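You operate a simulated robot arm through the tools that you are given. There is no shell and no other tool. Be economical: measure what you need, move in short steps, check, and stop when the job is done.

Carry out the task below with a simulated robot arm. There is one attempt and no reset: what you move stays moved.

TASK
Put the green clip and the small black roll in the medium basin.
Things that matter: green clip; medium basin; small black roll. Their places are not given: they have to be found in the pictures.

It is judged by the outcome, as a careful person would: the job done as asked, and still so three seconds after it is handed in. It fails if anything else is knocked over, pushed out of place, dropped, spilled or broken.

THE ROBOT
A 7-joint arm with a two-finger parallel gripper, fixed in place. Base frame: the origin is at the foot of the arm, x ahead of it, y to its left, z up; the work surface is at about z = 840. Lengths are in mm, angles in degrees, forces in N, time in s.
With the tool pointing down near the work surface it reaches from about 240 to 680 mm from the base axis. Its first joint turns from -66.0 to 66.0 degrees. Payload 2.4 kg.
Tool frame: the origin (TCP) lies between the finger pads and is the grasp point; the fingertips stand 30 mm ahead of it; z points along the fingers, y is the line along which they close. The gripper opens to 94 mm. The fingers are 28 mm wide and 10 mm thick; the gripper's body (50 by 96 mm) begins 55 mm behind the TCP.
Orientation is that of the tool frame in the base frame, as a unit quaternion [x, y, z, w]. With the fingers straight down and closing along the base's y, the tool's x points along the base's -x, its y along +y and its z along -z.

THE INTERFACE
- The arm moves only by the tool step_arm. Its argument "steps" is text: rows parted by semicolons, each of 7 numbers parted by spaces: the shift along the base's x, y, z in cm, then the turn, a rotation vector about the base's x, y, z in degrees, then the finger opening in cm, from 0 to 9.4. In form: tx ty tz ax ay az fingers; .... A call has 1 to 8 rows; each row shifts and turns the commanded pose from where the row before left it. A row lasts 0.2 s, in which the tool goes at most 50 mm and 8.6 degrees; a call with a longer step from one row to the next is refused whole, and so is a gripper value outside its range. A pose out of reach is approached as far as the arm can. The call stops where the force on the tool passes 40 N (or 10 N more than at its start, if that is more) or the arm is blocked; 0.2 s more then pass. The fingers move at their own pace (about 153 mm/s each) and stop on an object; they squeeze with about 37 N. The grip force told is the motor's: it shows also when the fingers shut on nothing. Time passes only in rows, and 0.2 s behind the last, so rows that do not move let the fingers close. It gives the time, the measured TCP pose, the force on the tool (base axes), the opening and the grip force at its end, in the units of the frame above (readings bear some noise), and new pictures: "pictures" is both (left out), scene, wrist or none.
- Cameras (640 x 400 px; columns grow to the right, rows downward): "scene" is fixed at [28.7, 461.1, 1469.7]; the picture's right is [-0.87, -0.49, 0.00], its down [-0.16, 0.29, -0.94] and it looks along [0.46, -0.82, -0.34] (base axes); focal length 373 px, centre (320, 200). "wrist" rides on the gripper at [-37, 0, -58] in the tool frame; the picture's right is [0.00, -1.00, 0.00], its down [0.97, 0.00, -0.24] and it looks along [0.24, 0.00, 0.97] (tool axes); focal length 218 px, centre (320, 200).
- probe_pixels(camera, pixels): for up to 12 pixels [column, row] of the newest picture of that camera ("zoom" is the newest enlarged one), the place [x, y, z] in the base frame of the surface seen there, good to about 3 mm. No time passes.
- inspect(camera, box): a new picture of the part [left, top, right, bottom] of that camera's present view, enlarged. No time passes.
- hand_in(): hands the job in; it is judged then, once.

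Work in short steps. Measure before you move; look again where a grasp or a placing could have gone wrong, and mend it. You have 60 turns and 120 pictures in all, the two below and enlarged ones among them. Open the gripper and draw the arm clear of the work before you hand the job in, unless the task says otherwise; then end with one line.

The tools are called as a command line: name --argument value ..., lists and objects as JSON in quotes. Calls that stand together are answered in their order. step_arm: Moves the arm, as the interface text tells. Its arguments: {"type":"object","properties":{"steps":{"type":"string"},"pictures":{"type":"string","enum":["both","scene","wrist","none"]}},"required":["steps"]} The other tools are called the same way: probe_pixels (camera, pixels) gives the place of the surface under pixels of a picture; inspect (camera, box) takes an enlarged picture of a part of a camera's view; hand_in () hands the job in.

At the start:

```text
time_s: 0.0
tool_pos: [238.3, -223.8, 1257.2]
orientation: [-0.001, 1.0, 0.001, 0.0]
ft_force: [-0.1, -0.8, -0.1]
grip_width: 94.2
gripper_force: 0.1
```

scene: 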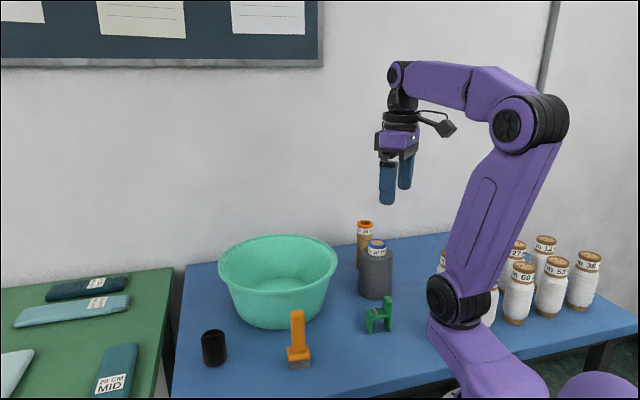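
wrist: 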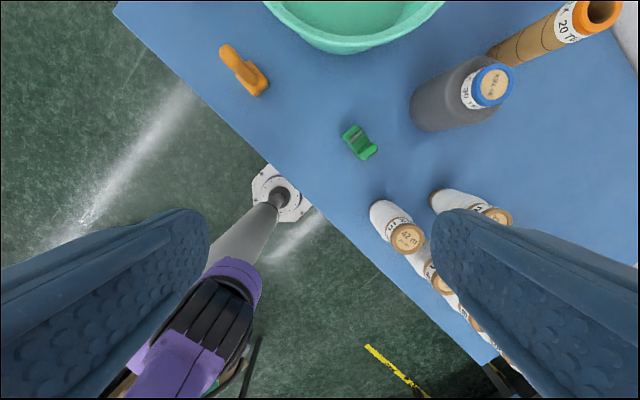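

The green clip is near scene (380,315), the black roll near (214,347), and the basin near (277,280). I'll enlarge and probe them.

inspect --camera "scene" --box '[180, 220, 420, 370]'

probe_pixels --camera "scene" --pixels '[[214, 335], [214, 350], [203, 345], [226, 345], [214, 363], [280, 285], [218, 262], [337, 262], [277, 236], [277, 295], [298, 312], [375, 270]]'

inspect --camera "wrist" --box '[300, 90, 420, 190]'

probe_pixels --camera "wrist" --pixels '[[350, 132], [358, 142], [368, 152], [345, 150], [365, 130], [400, 140], [267, 0], [443, 0], [340, 45], [350, 10], [450, 110], [400, 240]]'

```text
2.67 times, centred on (300, 295) of scene
```

zoom: 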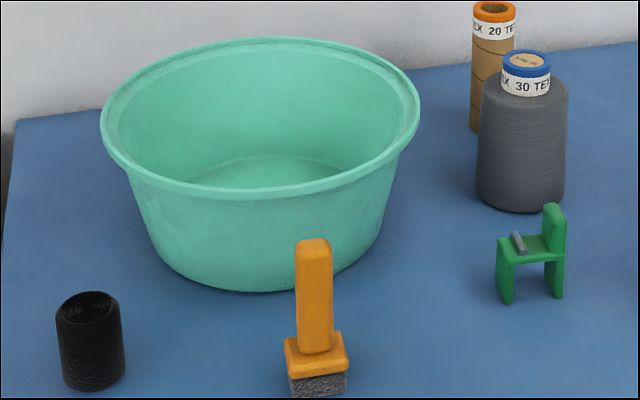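

```text
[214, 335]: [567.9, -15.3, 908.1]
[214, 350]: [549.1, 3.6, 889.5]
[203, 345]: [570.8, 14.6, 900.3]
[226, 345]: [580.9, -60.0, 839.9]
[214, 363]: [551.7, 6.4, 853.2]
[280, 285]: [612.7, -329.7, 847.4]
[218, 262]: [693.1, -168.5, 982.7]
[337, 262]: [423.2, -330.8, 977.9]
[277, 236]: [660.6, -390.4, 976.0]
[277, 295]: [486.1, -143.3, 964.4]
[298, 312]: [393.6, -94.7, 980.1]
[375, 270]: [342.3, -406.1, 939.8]
```

```text
4.00 times, centred on (360, 140) of wrist
```

zoom: 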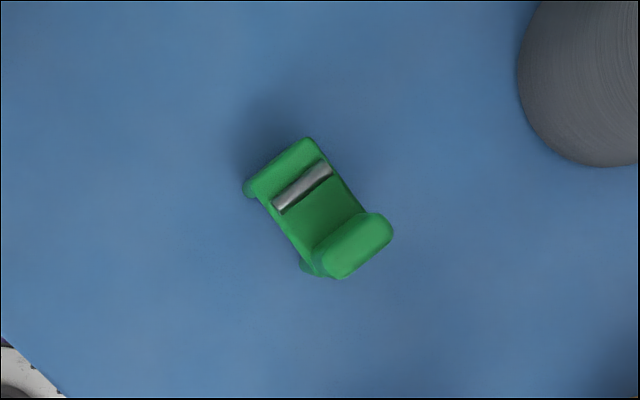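

```text
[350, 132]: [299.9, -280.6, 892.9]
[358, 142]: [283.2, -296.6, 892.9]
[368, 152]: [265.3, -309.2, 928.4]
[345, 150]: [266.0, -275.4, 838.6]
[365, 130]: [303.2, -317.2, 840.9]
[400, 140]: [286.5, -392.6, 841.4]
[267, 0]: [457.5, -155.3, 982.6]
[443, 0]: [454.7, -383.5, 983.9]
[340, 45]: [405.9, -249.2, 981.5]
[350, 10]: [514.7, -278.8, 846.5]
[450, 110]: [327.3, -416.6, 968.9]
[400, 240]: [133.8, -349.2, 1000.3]
```

The clip's seat is centred near (285,-294) with its top at z≈893. Its short axis runs along about (0.63,-0.77), so I'll turn 39° and go above it for a look.

step_arm --steps "0.94 -1.40 -4 0 0 7.8 7;0.94 -1.40 -4 0 0 7.8 7;0.94 -1.40 -4 0 0 7.8 7;0.94 -1.40 -4 0 0 7.8 7;0.94 -1.40 -4 0 0 7.8 7;0 0 -3 0 0 0 7;0 0 0 0 0 0 7"

```text
time_s: 1.6
tool_pos: [285.2, -292.6, 1024.6]
orientation: [-0.334, 0.942, 0.0, 0.0]
ft_force: [-0.1, -0.7, 0.4]
grip_width: 70.0
gripper_force: 0.1
```

scene: 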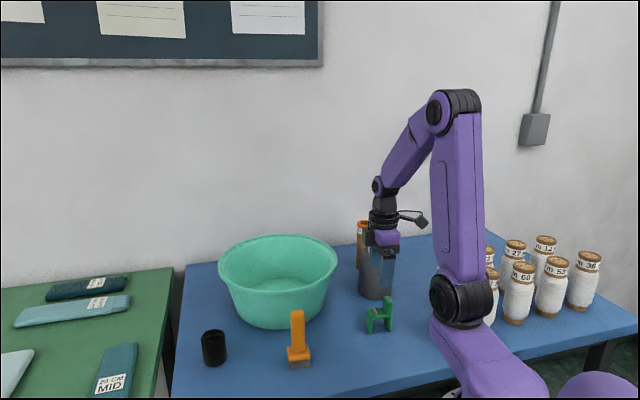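
wrist: 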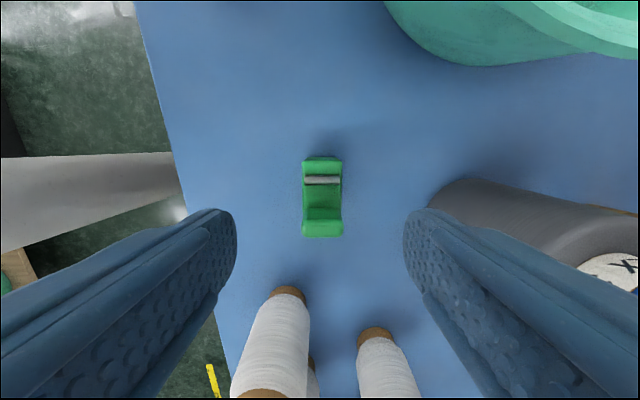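

The clip is now aligned with the fingers, at wrist (322,197). I'll measure its edges and the nearby spools and cone before descending.

probe_pixels --camera "wrist" --pixels '[[306, 172], [338, 172], [322, 160], [322, 195], [308, 195], [336, 195], [312, 228], [334, 228], [288, 290], [374, 332], [435, 205], [265, 395]]'

```text
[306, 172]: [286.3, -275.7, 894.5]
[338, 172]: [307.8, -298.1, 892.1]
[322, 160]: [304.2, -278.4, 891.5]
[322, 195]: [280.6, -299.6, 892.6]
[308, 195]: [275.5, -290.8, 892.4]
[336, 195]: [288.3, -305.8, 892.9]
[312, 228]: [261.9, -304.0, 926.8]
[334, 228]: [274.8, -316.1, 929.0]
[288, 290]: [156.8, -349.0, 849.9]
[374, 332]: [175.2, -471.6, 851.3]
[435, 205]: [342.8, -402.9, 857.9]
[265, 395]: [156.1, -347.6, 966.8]
```

The seat centre is about (286,-295) and the neighbours are more than 115 mm away. I'll descend to z≈888 and close.

step_arm --steps "0.08 -0.25 -4.5 0 0 0 7;0 0 -4.5 0 0 0 7;0 0 -3 0 0 0 7;0 0 -1.7 0 0 0 7;0 0 0 0 0 0 7;0 0 0 0 0 0 0;0 0 0 0 0 0 0;0 0 0 0 0 0 0"

```text
time_s: 3.4
tool_pos: [288.1, -294.9, 891.4]
orientation: [-0.334, 0.943, 0.0, 0.001]
ft_force: [-0.5, -0.1, 0.7]
grip_width: 38.8
gripper_force: 37.3
```

scene: 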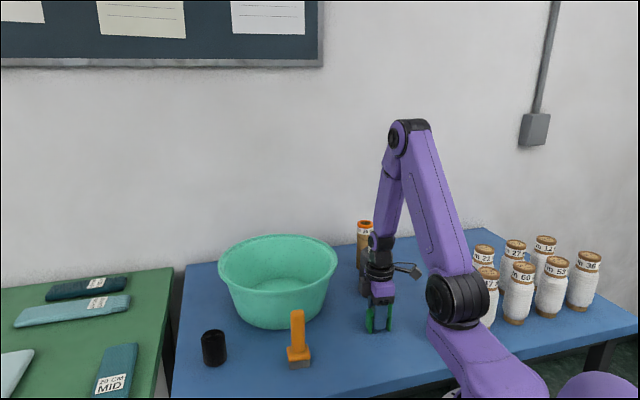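
wrist: 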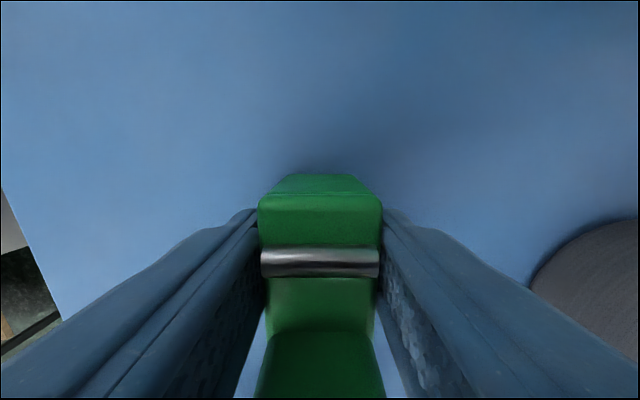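

The clip is held (opening 38.8 mm). I'll lift it straight up and check.

step_arm --steps "0 0 2 0 0 0 0;0 0 4 0 0 0 0;0 0 4.5 0 0 0 0;0 0 4.5 0 0 0 0;0 0 4.5 0 0 0 0;0 0 0 0 0 0 0"

```text
time_s: 4.8
tool_pos: [287.1, -293.9, 1085.2]
orientation: [-0.334, 0.943, 0.001, 0.0]
ft_force: [0.5, 0.0, -0.4]
grip_width: 39.0
gripper_force: 36.4
```

scene: 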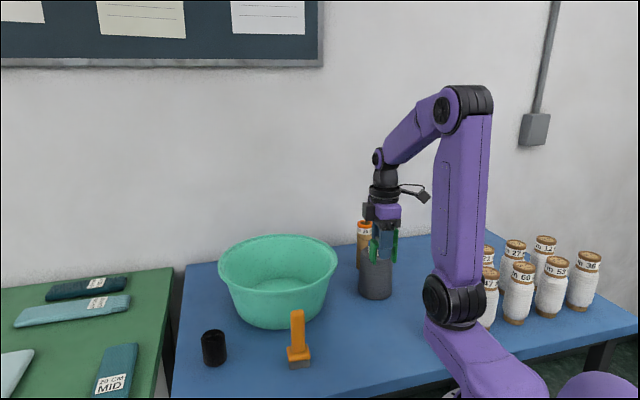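
wrist: 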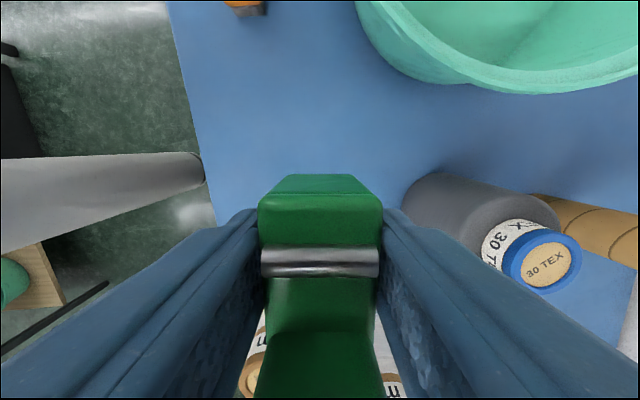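

The clip is held and hangs clear of everything. I'll carry it over the basin to about (550,-285), turning back by 39° on the way.

step_arm --steps "4.4 0.15 0.3 0 0 -6.5 0;4.4 0.15 0.3 0 0 -6.5 0;4.4 0.15 0 0 0 -6.5 0;4.4 0.15 0 0 0 -6.5 0;4.4 0.15 0 0 0 -6.5 0;4.3 0.15 0 0 0 -6.5 0;0 0 0 0 0 0 0"

```text
time_s: 6.4
tool_pos: [548.9, -286.3, 1090.8]
orientation: [0.001, 1.0, 0.0, -0.001]
ft_force: [-0.1, -0.5, 0.6]
grip_width: 39.4
gripper_force: 37.3
```

scene: 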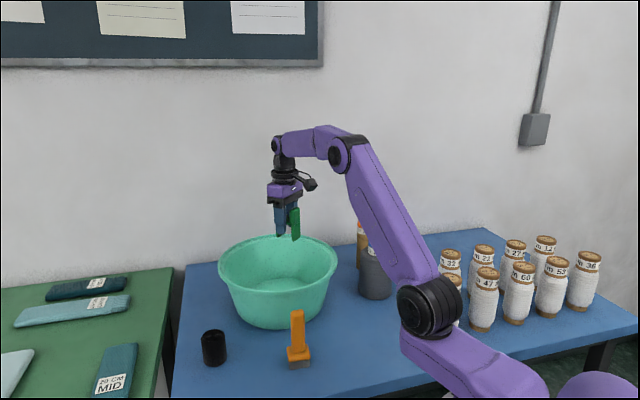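
wrist: 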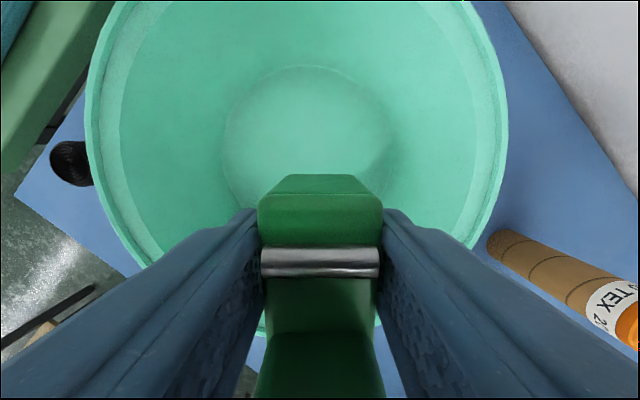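

The clip is over the basin. I'll probe the floor circle, about columns 222-397 of the wrist view, to choose where to set it down.

probe_pixels --camera "wrist" --pixels '[[228, 140], [392, 140], [310, 72], [310, 140], [240, 190], [385, 175], [88, 120], [506, 120], [70, 155], [70, 180]]'

```text
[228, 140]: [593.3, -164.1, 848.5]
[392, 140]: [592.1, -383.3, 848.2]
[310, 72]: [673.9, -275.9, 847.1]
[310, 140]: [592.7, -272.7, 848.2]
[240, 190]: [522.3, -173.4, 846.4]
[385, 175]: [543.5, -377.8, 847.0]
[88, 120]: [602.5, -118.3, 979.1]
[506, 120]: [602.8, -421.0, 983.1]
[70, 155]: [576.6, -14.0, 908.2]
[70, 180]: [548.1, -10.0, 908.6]
```

The floor centre is near (565,-272) with a radius of about 110. I'll set the clip at (560,-308), so TCP z≈900.

step_arm --steps "1.1 -2.2 -4 0 0 0 0;0 0 -4.5 0 0 0 0;0 0 -4.5 0 0 0 0;0 0 -4 0 0 0 0;0 0 -1.8 0 0 0 0;0 0 0 0 0 0 0"

```text
time_s: 7.8
tool_pos: [559.6, -310.7, 902.5]
orientation: [0.0, 1.0, 0.0, 0.0]
ft_force: [0.6, -0.1, -0.9]
grip_width: 39.1
gripper_force: 37.0
```

scene: 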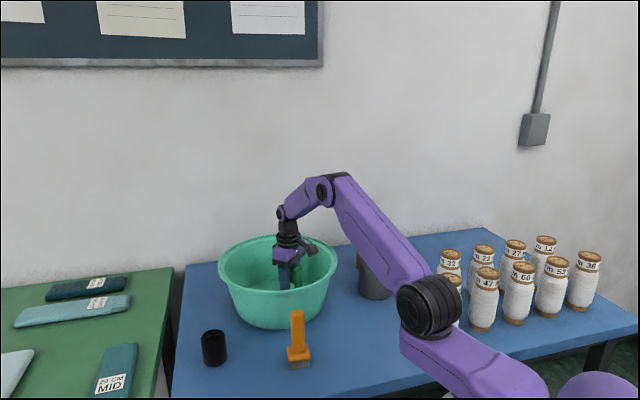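
wrist: 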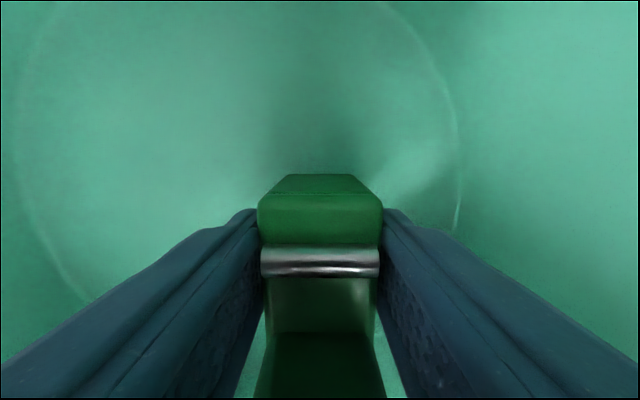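

The clip is a couple of millimetres above the floor. I'll lower slightly, open to 6 cm and rise.

step_arm --steps "0 0 -0.25 0 0 0 0;0 0 0 0 0 0 6;0 0 0 0 0 0 6;0 0 3 0 0 0 6;0 0 4.5 0 0 0 6;0 0 4.8 0 0 0 6;0 0 4.8 0 0 0 6;0 0 2 0 0 0 8"

```text
time_s: 9.6
tool_pos: [559.6, -309.8, 1089.8]
orientation: [0.0, 1.0, 0.0, -0.001]
ft_force: [-0.4, -0.1, 0.0]
grip_width: 79.5
gripper_force: 0.0
```

scene: 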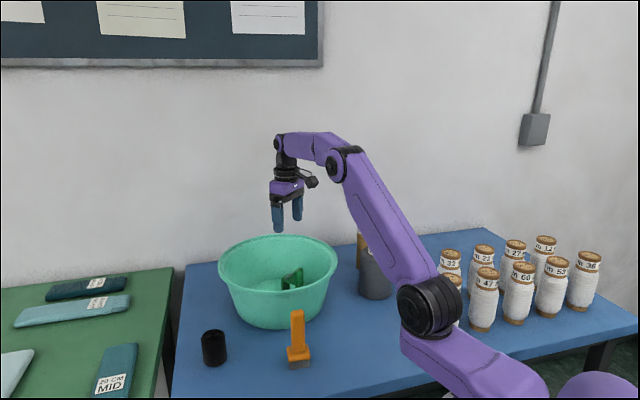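
wrist: 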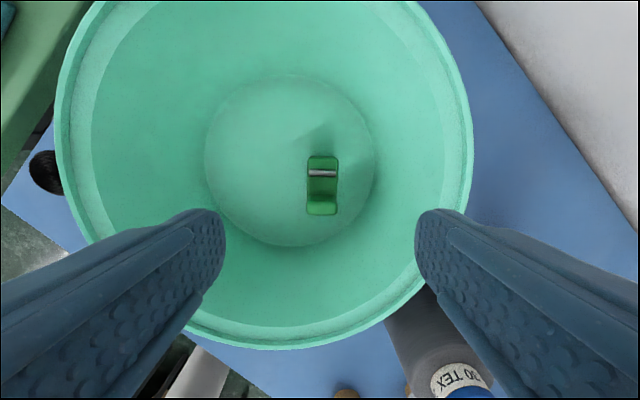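

The clip stands upright in the basin. I'll move over to the black roll near (560,-12).

step_arm --steps "0 4.3 0 0 0 0 8;0 4.3 0 0 0 0 8;0 4.3 0 0 0 0 8;0 4.3 0 0 0 0 8;0 4.3 0 0 0 0 8;0 4.3 0 0 0 0 8;0 4.1 -1 0 0 0 8.5;0 0 0 0 0 0 8.5"

inspect --camera "wrist" --box '[240, 100, 400, 260]'

```text
time_s: 11.4
tool_pos: [560.7, -12.1, 1079.4]
orientation: [0.0, 1.0, -0.001, 0.0]
ft_force: [0.4, 0.7, 0.1]
grip_width: 85.0
gripper_force: 0.1
```

scene: 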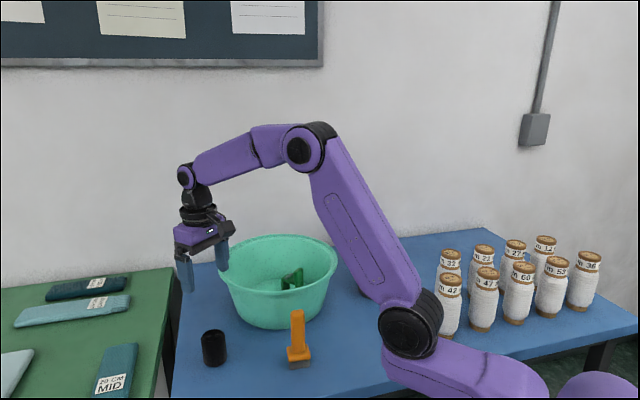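
wrist: 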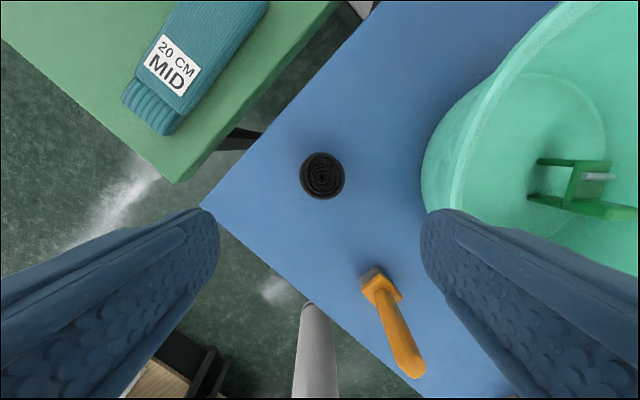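

```text
2.50 times, centred on (320, 180) of wrist
```

zoom: 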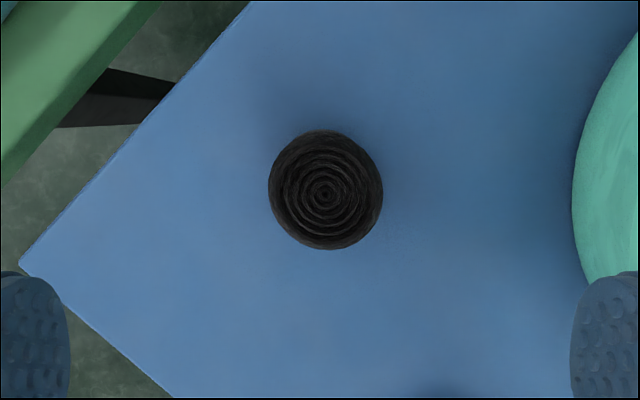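

The roll's top circle is centred at wrist (322,175). I'll probe its rim for the exact centre.

probe_pixels --camera "wrist" --pixels '[[303, 175], [341, 175], [322, 156], [322, 194], [322, 175], [440, 170], [372, 270], [400, 350]]'

```text
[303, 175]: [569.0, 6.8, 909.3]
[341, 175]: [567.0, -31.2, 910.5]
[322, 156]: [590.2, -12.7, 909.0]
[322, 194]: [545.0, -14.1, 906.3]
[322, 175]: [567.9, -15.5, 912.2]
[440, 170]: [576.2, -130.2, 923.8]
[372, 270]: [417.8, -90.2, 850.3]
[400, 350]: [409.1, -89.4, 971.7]
```

The roll's centre is about (568,-13), top z≈909 and diameter ≈46. I'll descend to z≈886 and close.

step_arm --steps "0.7 -0.1 -4.5 0 0 0 8.5;0 0 -4.8 0 0 0 8.5;0 0 -4.8 0 0 0 8.5;0 0 -3.5 0 0 0 8.5;0 0 -1.8 0 0 0 8.5;0 0 0 0 0 0 4.5;0 0 0 0 0 0 3;0 0 0 0 0 0 3"

```text
time_s: 13.2
tool_pos: [568.9, -12.0, 885.9]
orientation: [0.0, 1.0, 0.0, 0.0]
ft_force: [0.1, 0.2, 0.1]
grip_width: 50.6
gripper_force: 36.6
```

scene: 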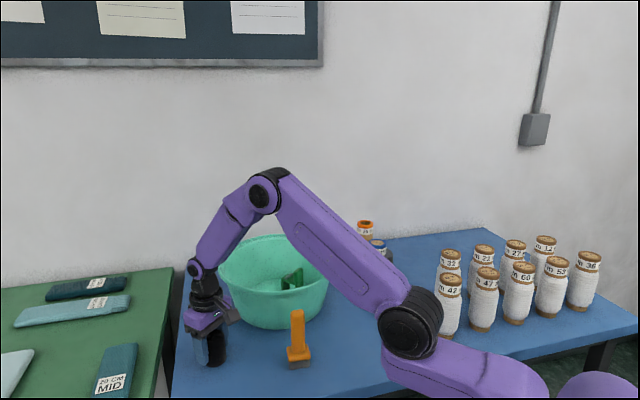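
wrist: 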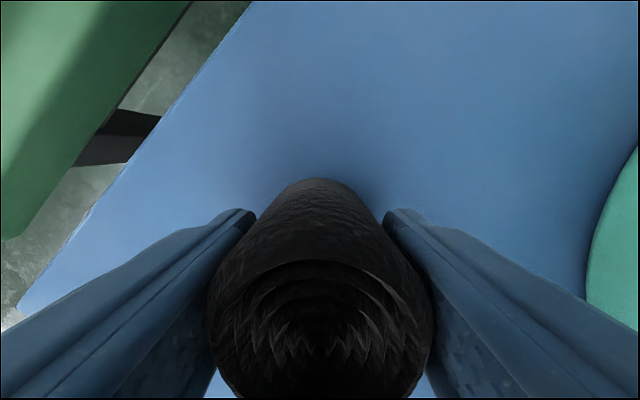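

The roll is held at 50.6 mm. I'll lift to z≈1085.

step_arm --steps "0 0 2 0 0 0 3;0 0 4 0 0 0 3;0 0 4.6 0 0 0 3;0 0 4.7 0 0 0 3;0 0 4.7 0 0 0 3;0 0 0 0 0 0 3"

```text
time_s: 14.6
tool_pos: [567.9, -10.4, 1087.4]
orientation: [0.001, 1.0, 0.0, -0.001]
ft_force: [0.0, 0.5, -0.3]
grip_width: 50.7
gripper_force: 36.4
```

scene: 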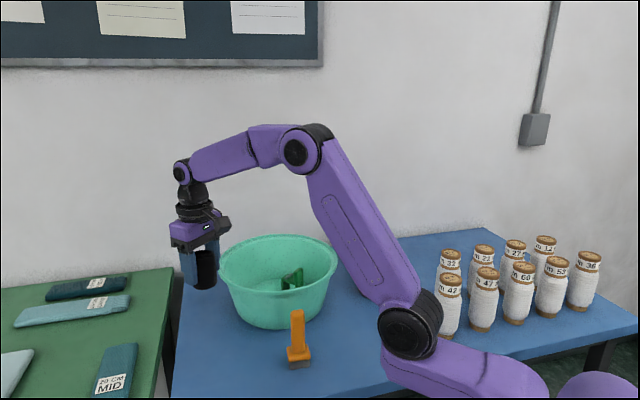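
wrist: 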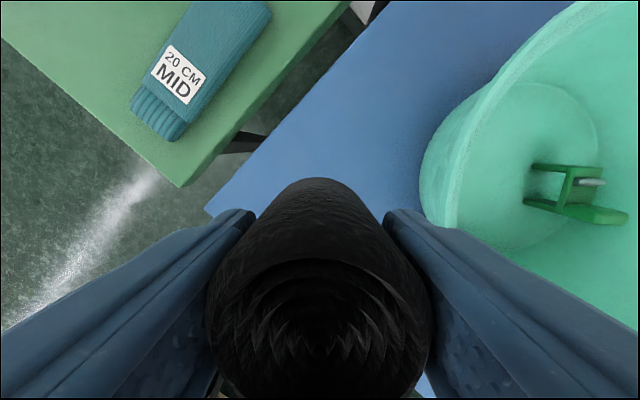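

The roll is secure. I'll carry it to (568,-224) over the basin's open side and look before lowering.

step_arm --steps "0 -4.26 0 0 0 0 3;0 -4.26 0 0 0 0 3;0 -4.26 0 0 0 0 3;0 -4.26 0 0 0 0 3;0 -4.26 0 0 0 0 3;0 0 0 0 0 0 3"

```text
time_s: 16.0
tool_pos: [569.0, -226.2, 1087.9]
orientation: [0.0, 1.0, 0.0, 0.0]
ft_force: [0.3, 0.6, -0.8]
grip_width: 50.4
gripper_force: 36.8
```

scene: 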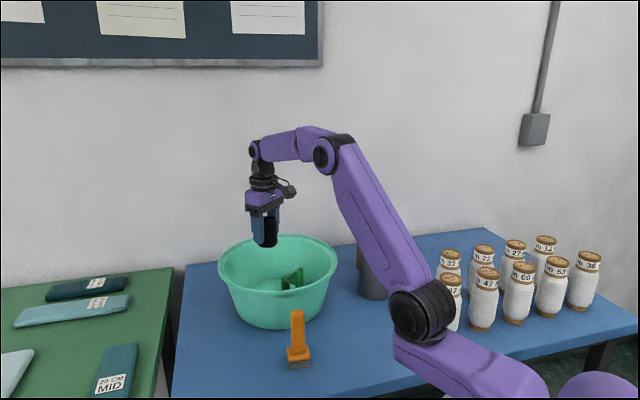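
wrist: 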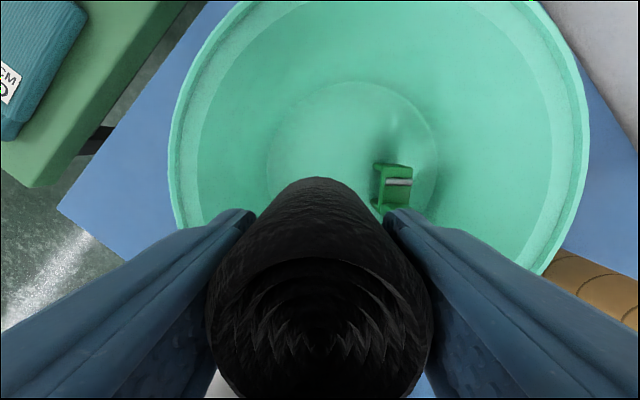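

There's clear floor beneath, so I'll lower to z≈895.

step_arm --steps "0 0.2 -4.6 0 0 0 3;0 0 -4.6 0 0 0 3;0 0 -4.6 0 0 0 3;0 0 -3.6 0 0 0 3;0 0 -1.7 0 0 0 3;0 0 0 0 0 0 3"

```text
time_s: 17.4
tool_pos: [567.4, -220.4, 893.2]
orientation: [-0.001, 1.0, 0.0, 0.0]
ft_force: [-0.5, -0.1, -0.3]
grip_width: 50.5
gripper_force: 37.4
```

scene: 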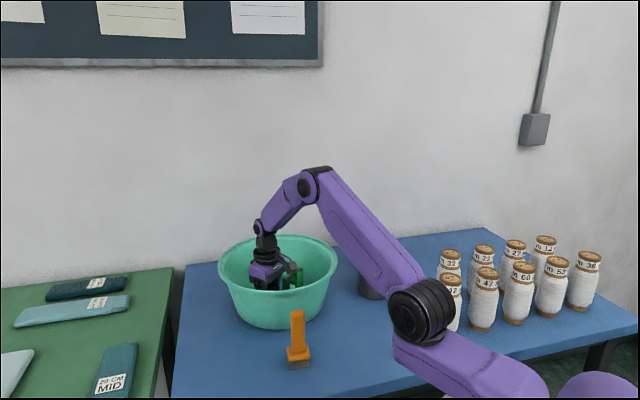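
wrist: 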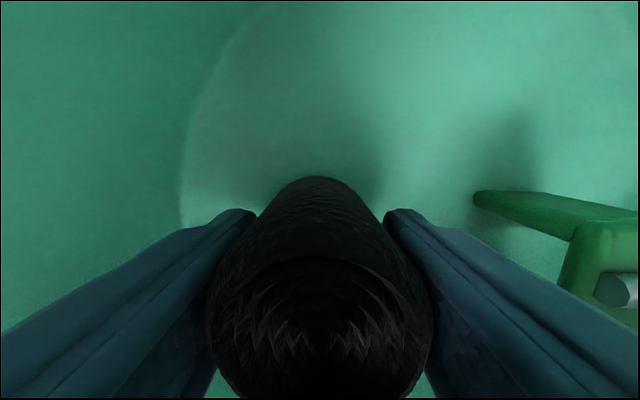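

The roll's bottom is at the floor with no contact force. I'll open to 6.6 cm and rise.

step_arm --steps "0 0 -0.1 0 0 0 5;0 0 0 0 0 0 6.6;0 0 0 0 0 0 6.6;0 0 3 0 0 0 6.6;0 0 4.5 0 0 0 6.6;0 0 4.8 0 0 0 6.6;0 0 4.8 0 0 0 6.6;0 0 3 0 0 0 6.6"

```text
time_s: 19.2
tool_pos: [567.6, -221.1, 1096.4]
orientation: [0.0, 1.0, 0.0, 0.0]
ft_force: [0.2, -0.3, -0.6]
grip_width: 66.2
gripper_force: 0.0
```

scene: 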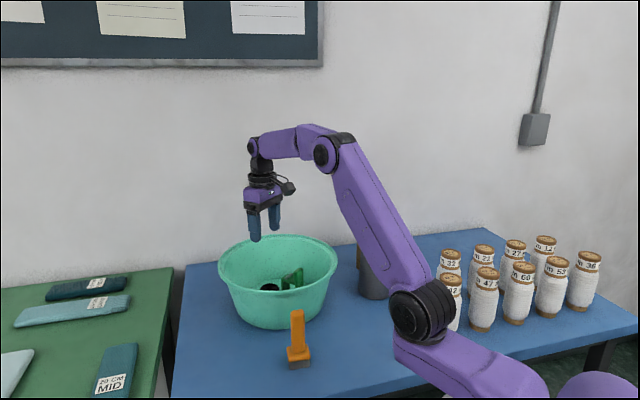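
wrist: 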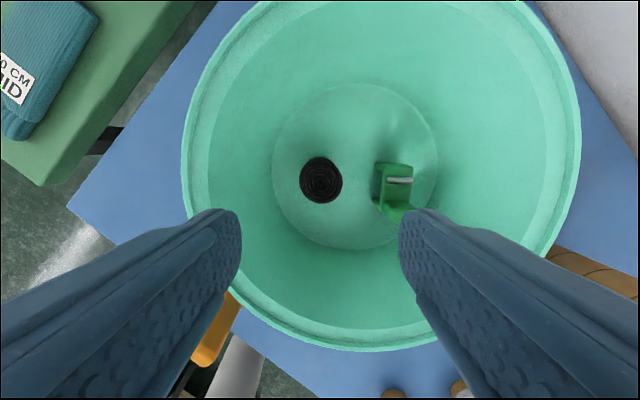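

Both items stand upright in the basin and nothing else has moved. I'll draw the arm up and back.

step_arm --steps "-1 0 4.5 0 0 0 9;-3 0 3.5 0 0 0 9;-4 0 2.5 0 0 0 9;-4.5 0 1.5 0 0 0 9;-4.5 0 1.5 0 0 0 9;-4.5 0 0 0 0 0 9;-4.5 0 0 0 0 0 9;0 0 0 0 0 0 9"

```text
time_s: 21.0
tool_pos: [307.3, -221.2, 1233.5]
orientation: [0.0, 1.0, 0.0, 0.0]
ft_force: [0.3, 0.6, -0.2]
grip_width: 90.2
gripper_force: 0.1
```

scene: 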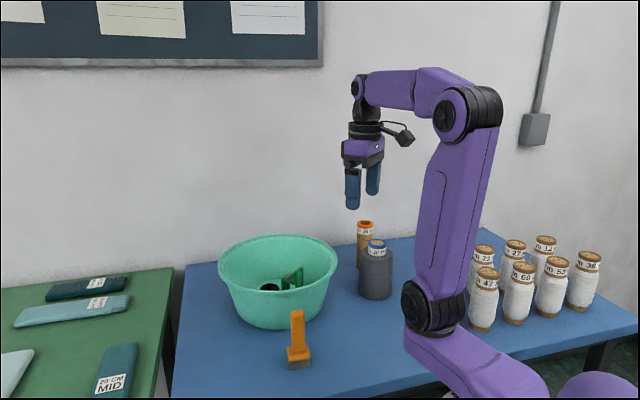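
wrist: 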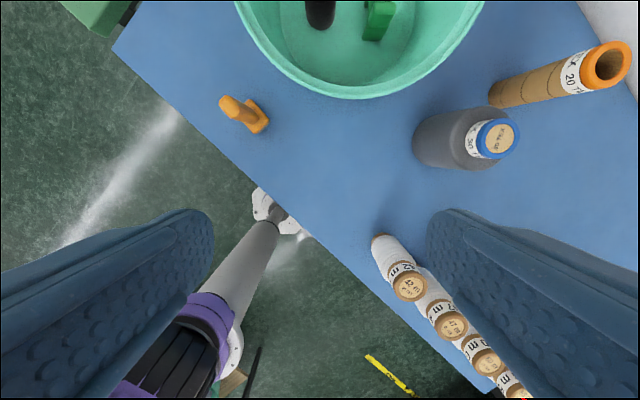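

The arm is clear, the gripper is open and everything else is in place, so I'll hand in.

hand_in

```text
The job is handed in.
```

The green clip and the small black roll are both standing in the basin, nothing else on the table was moved, and the job is handed in.
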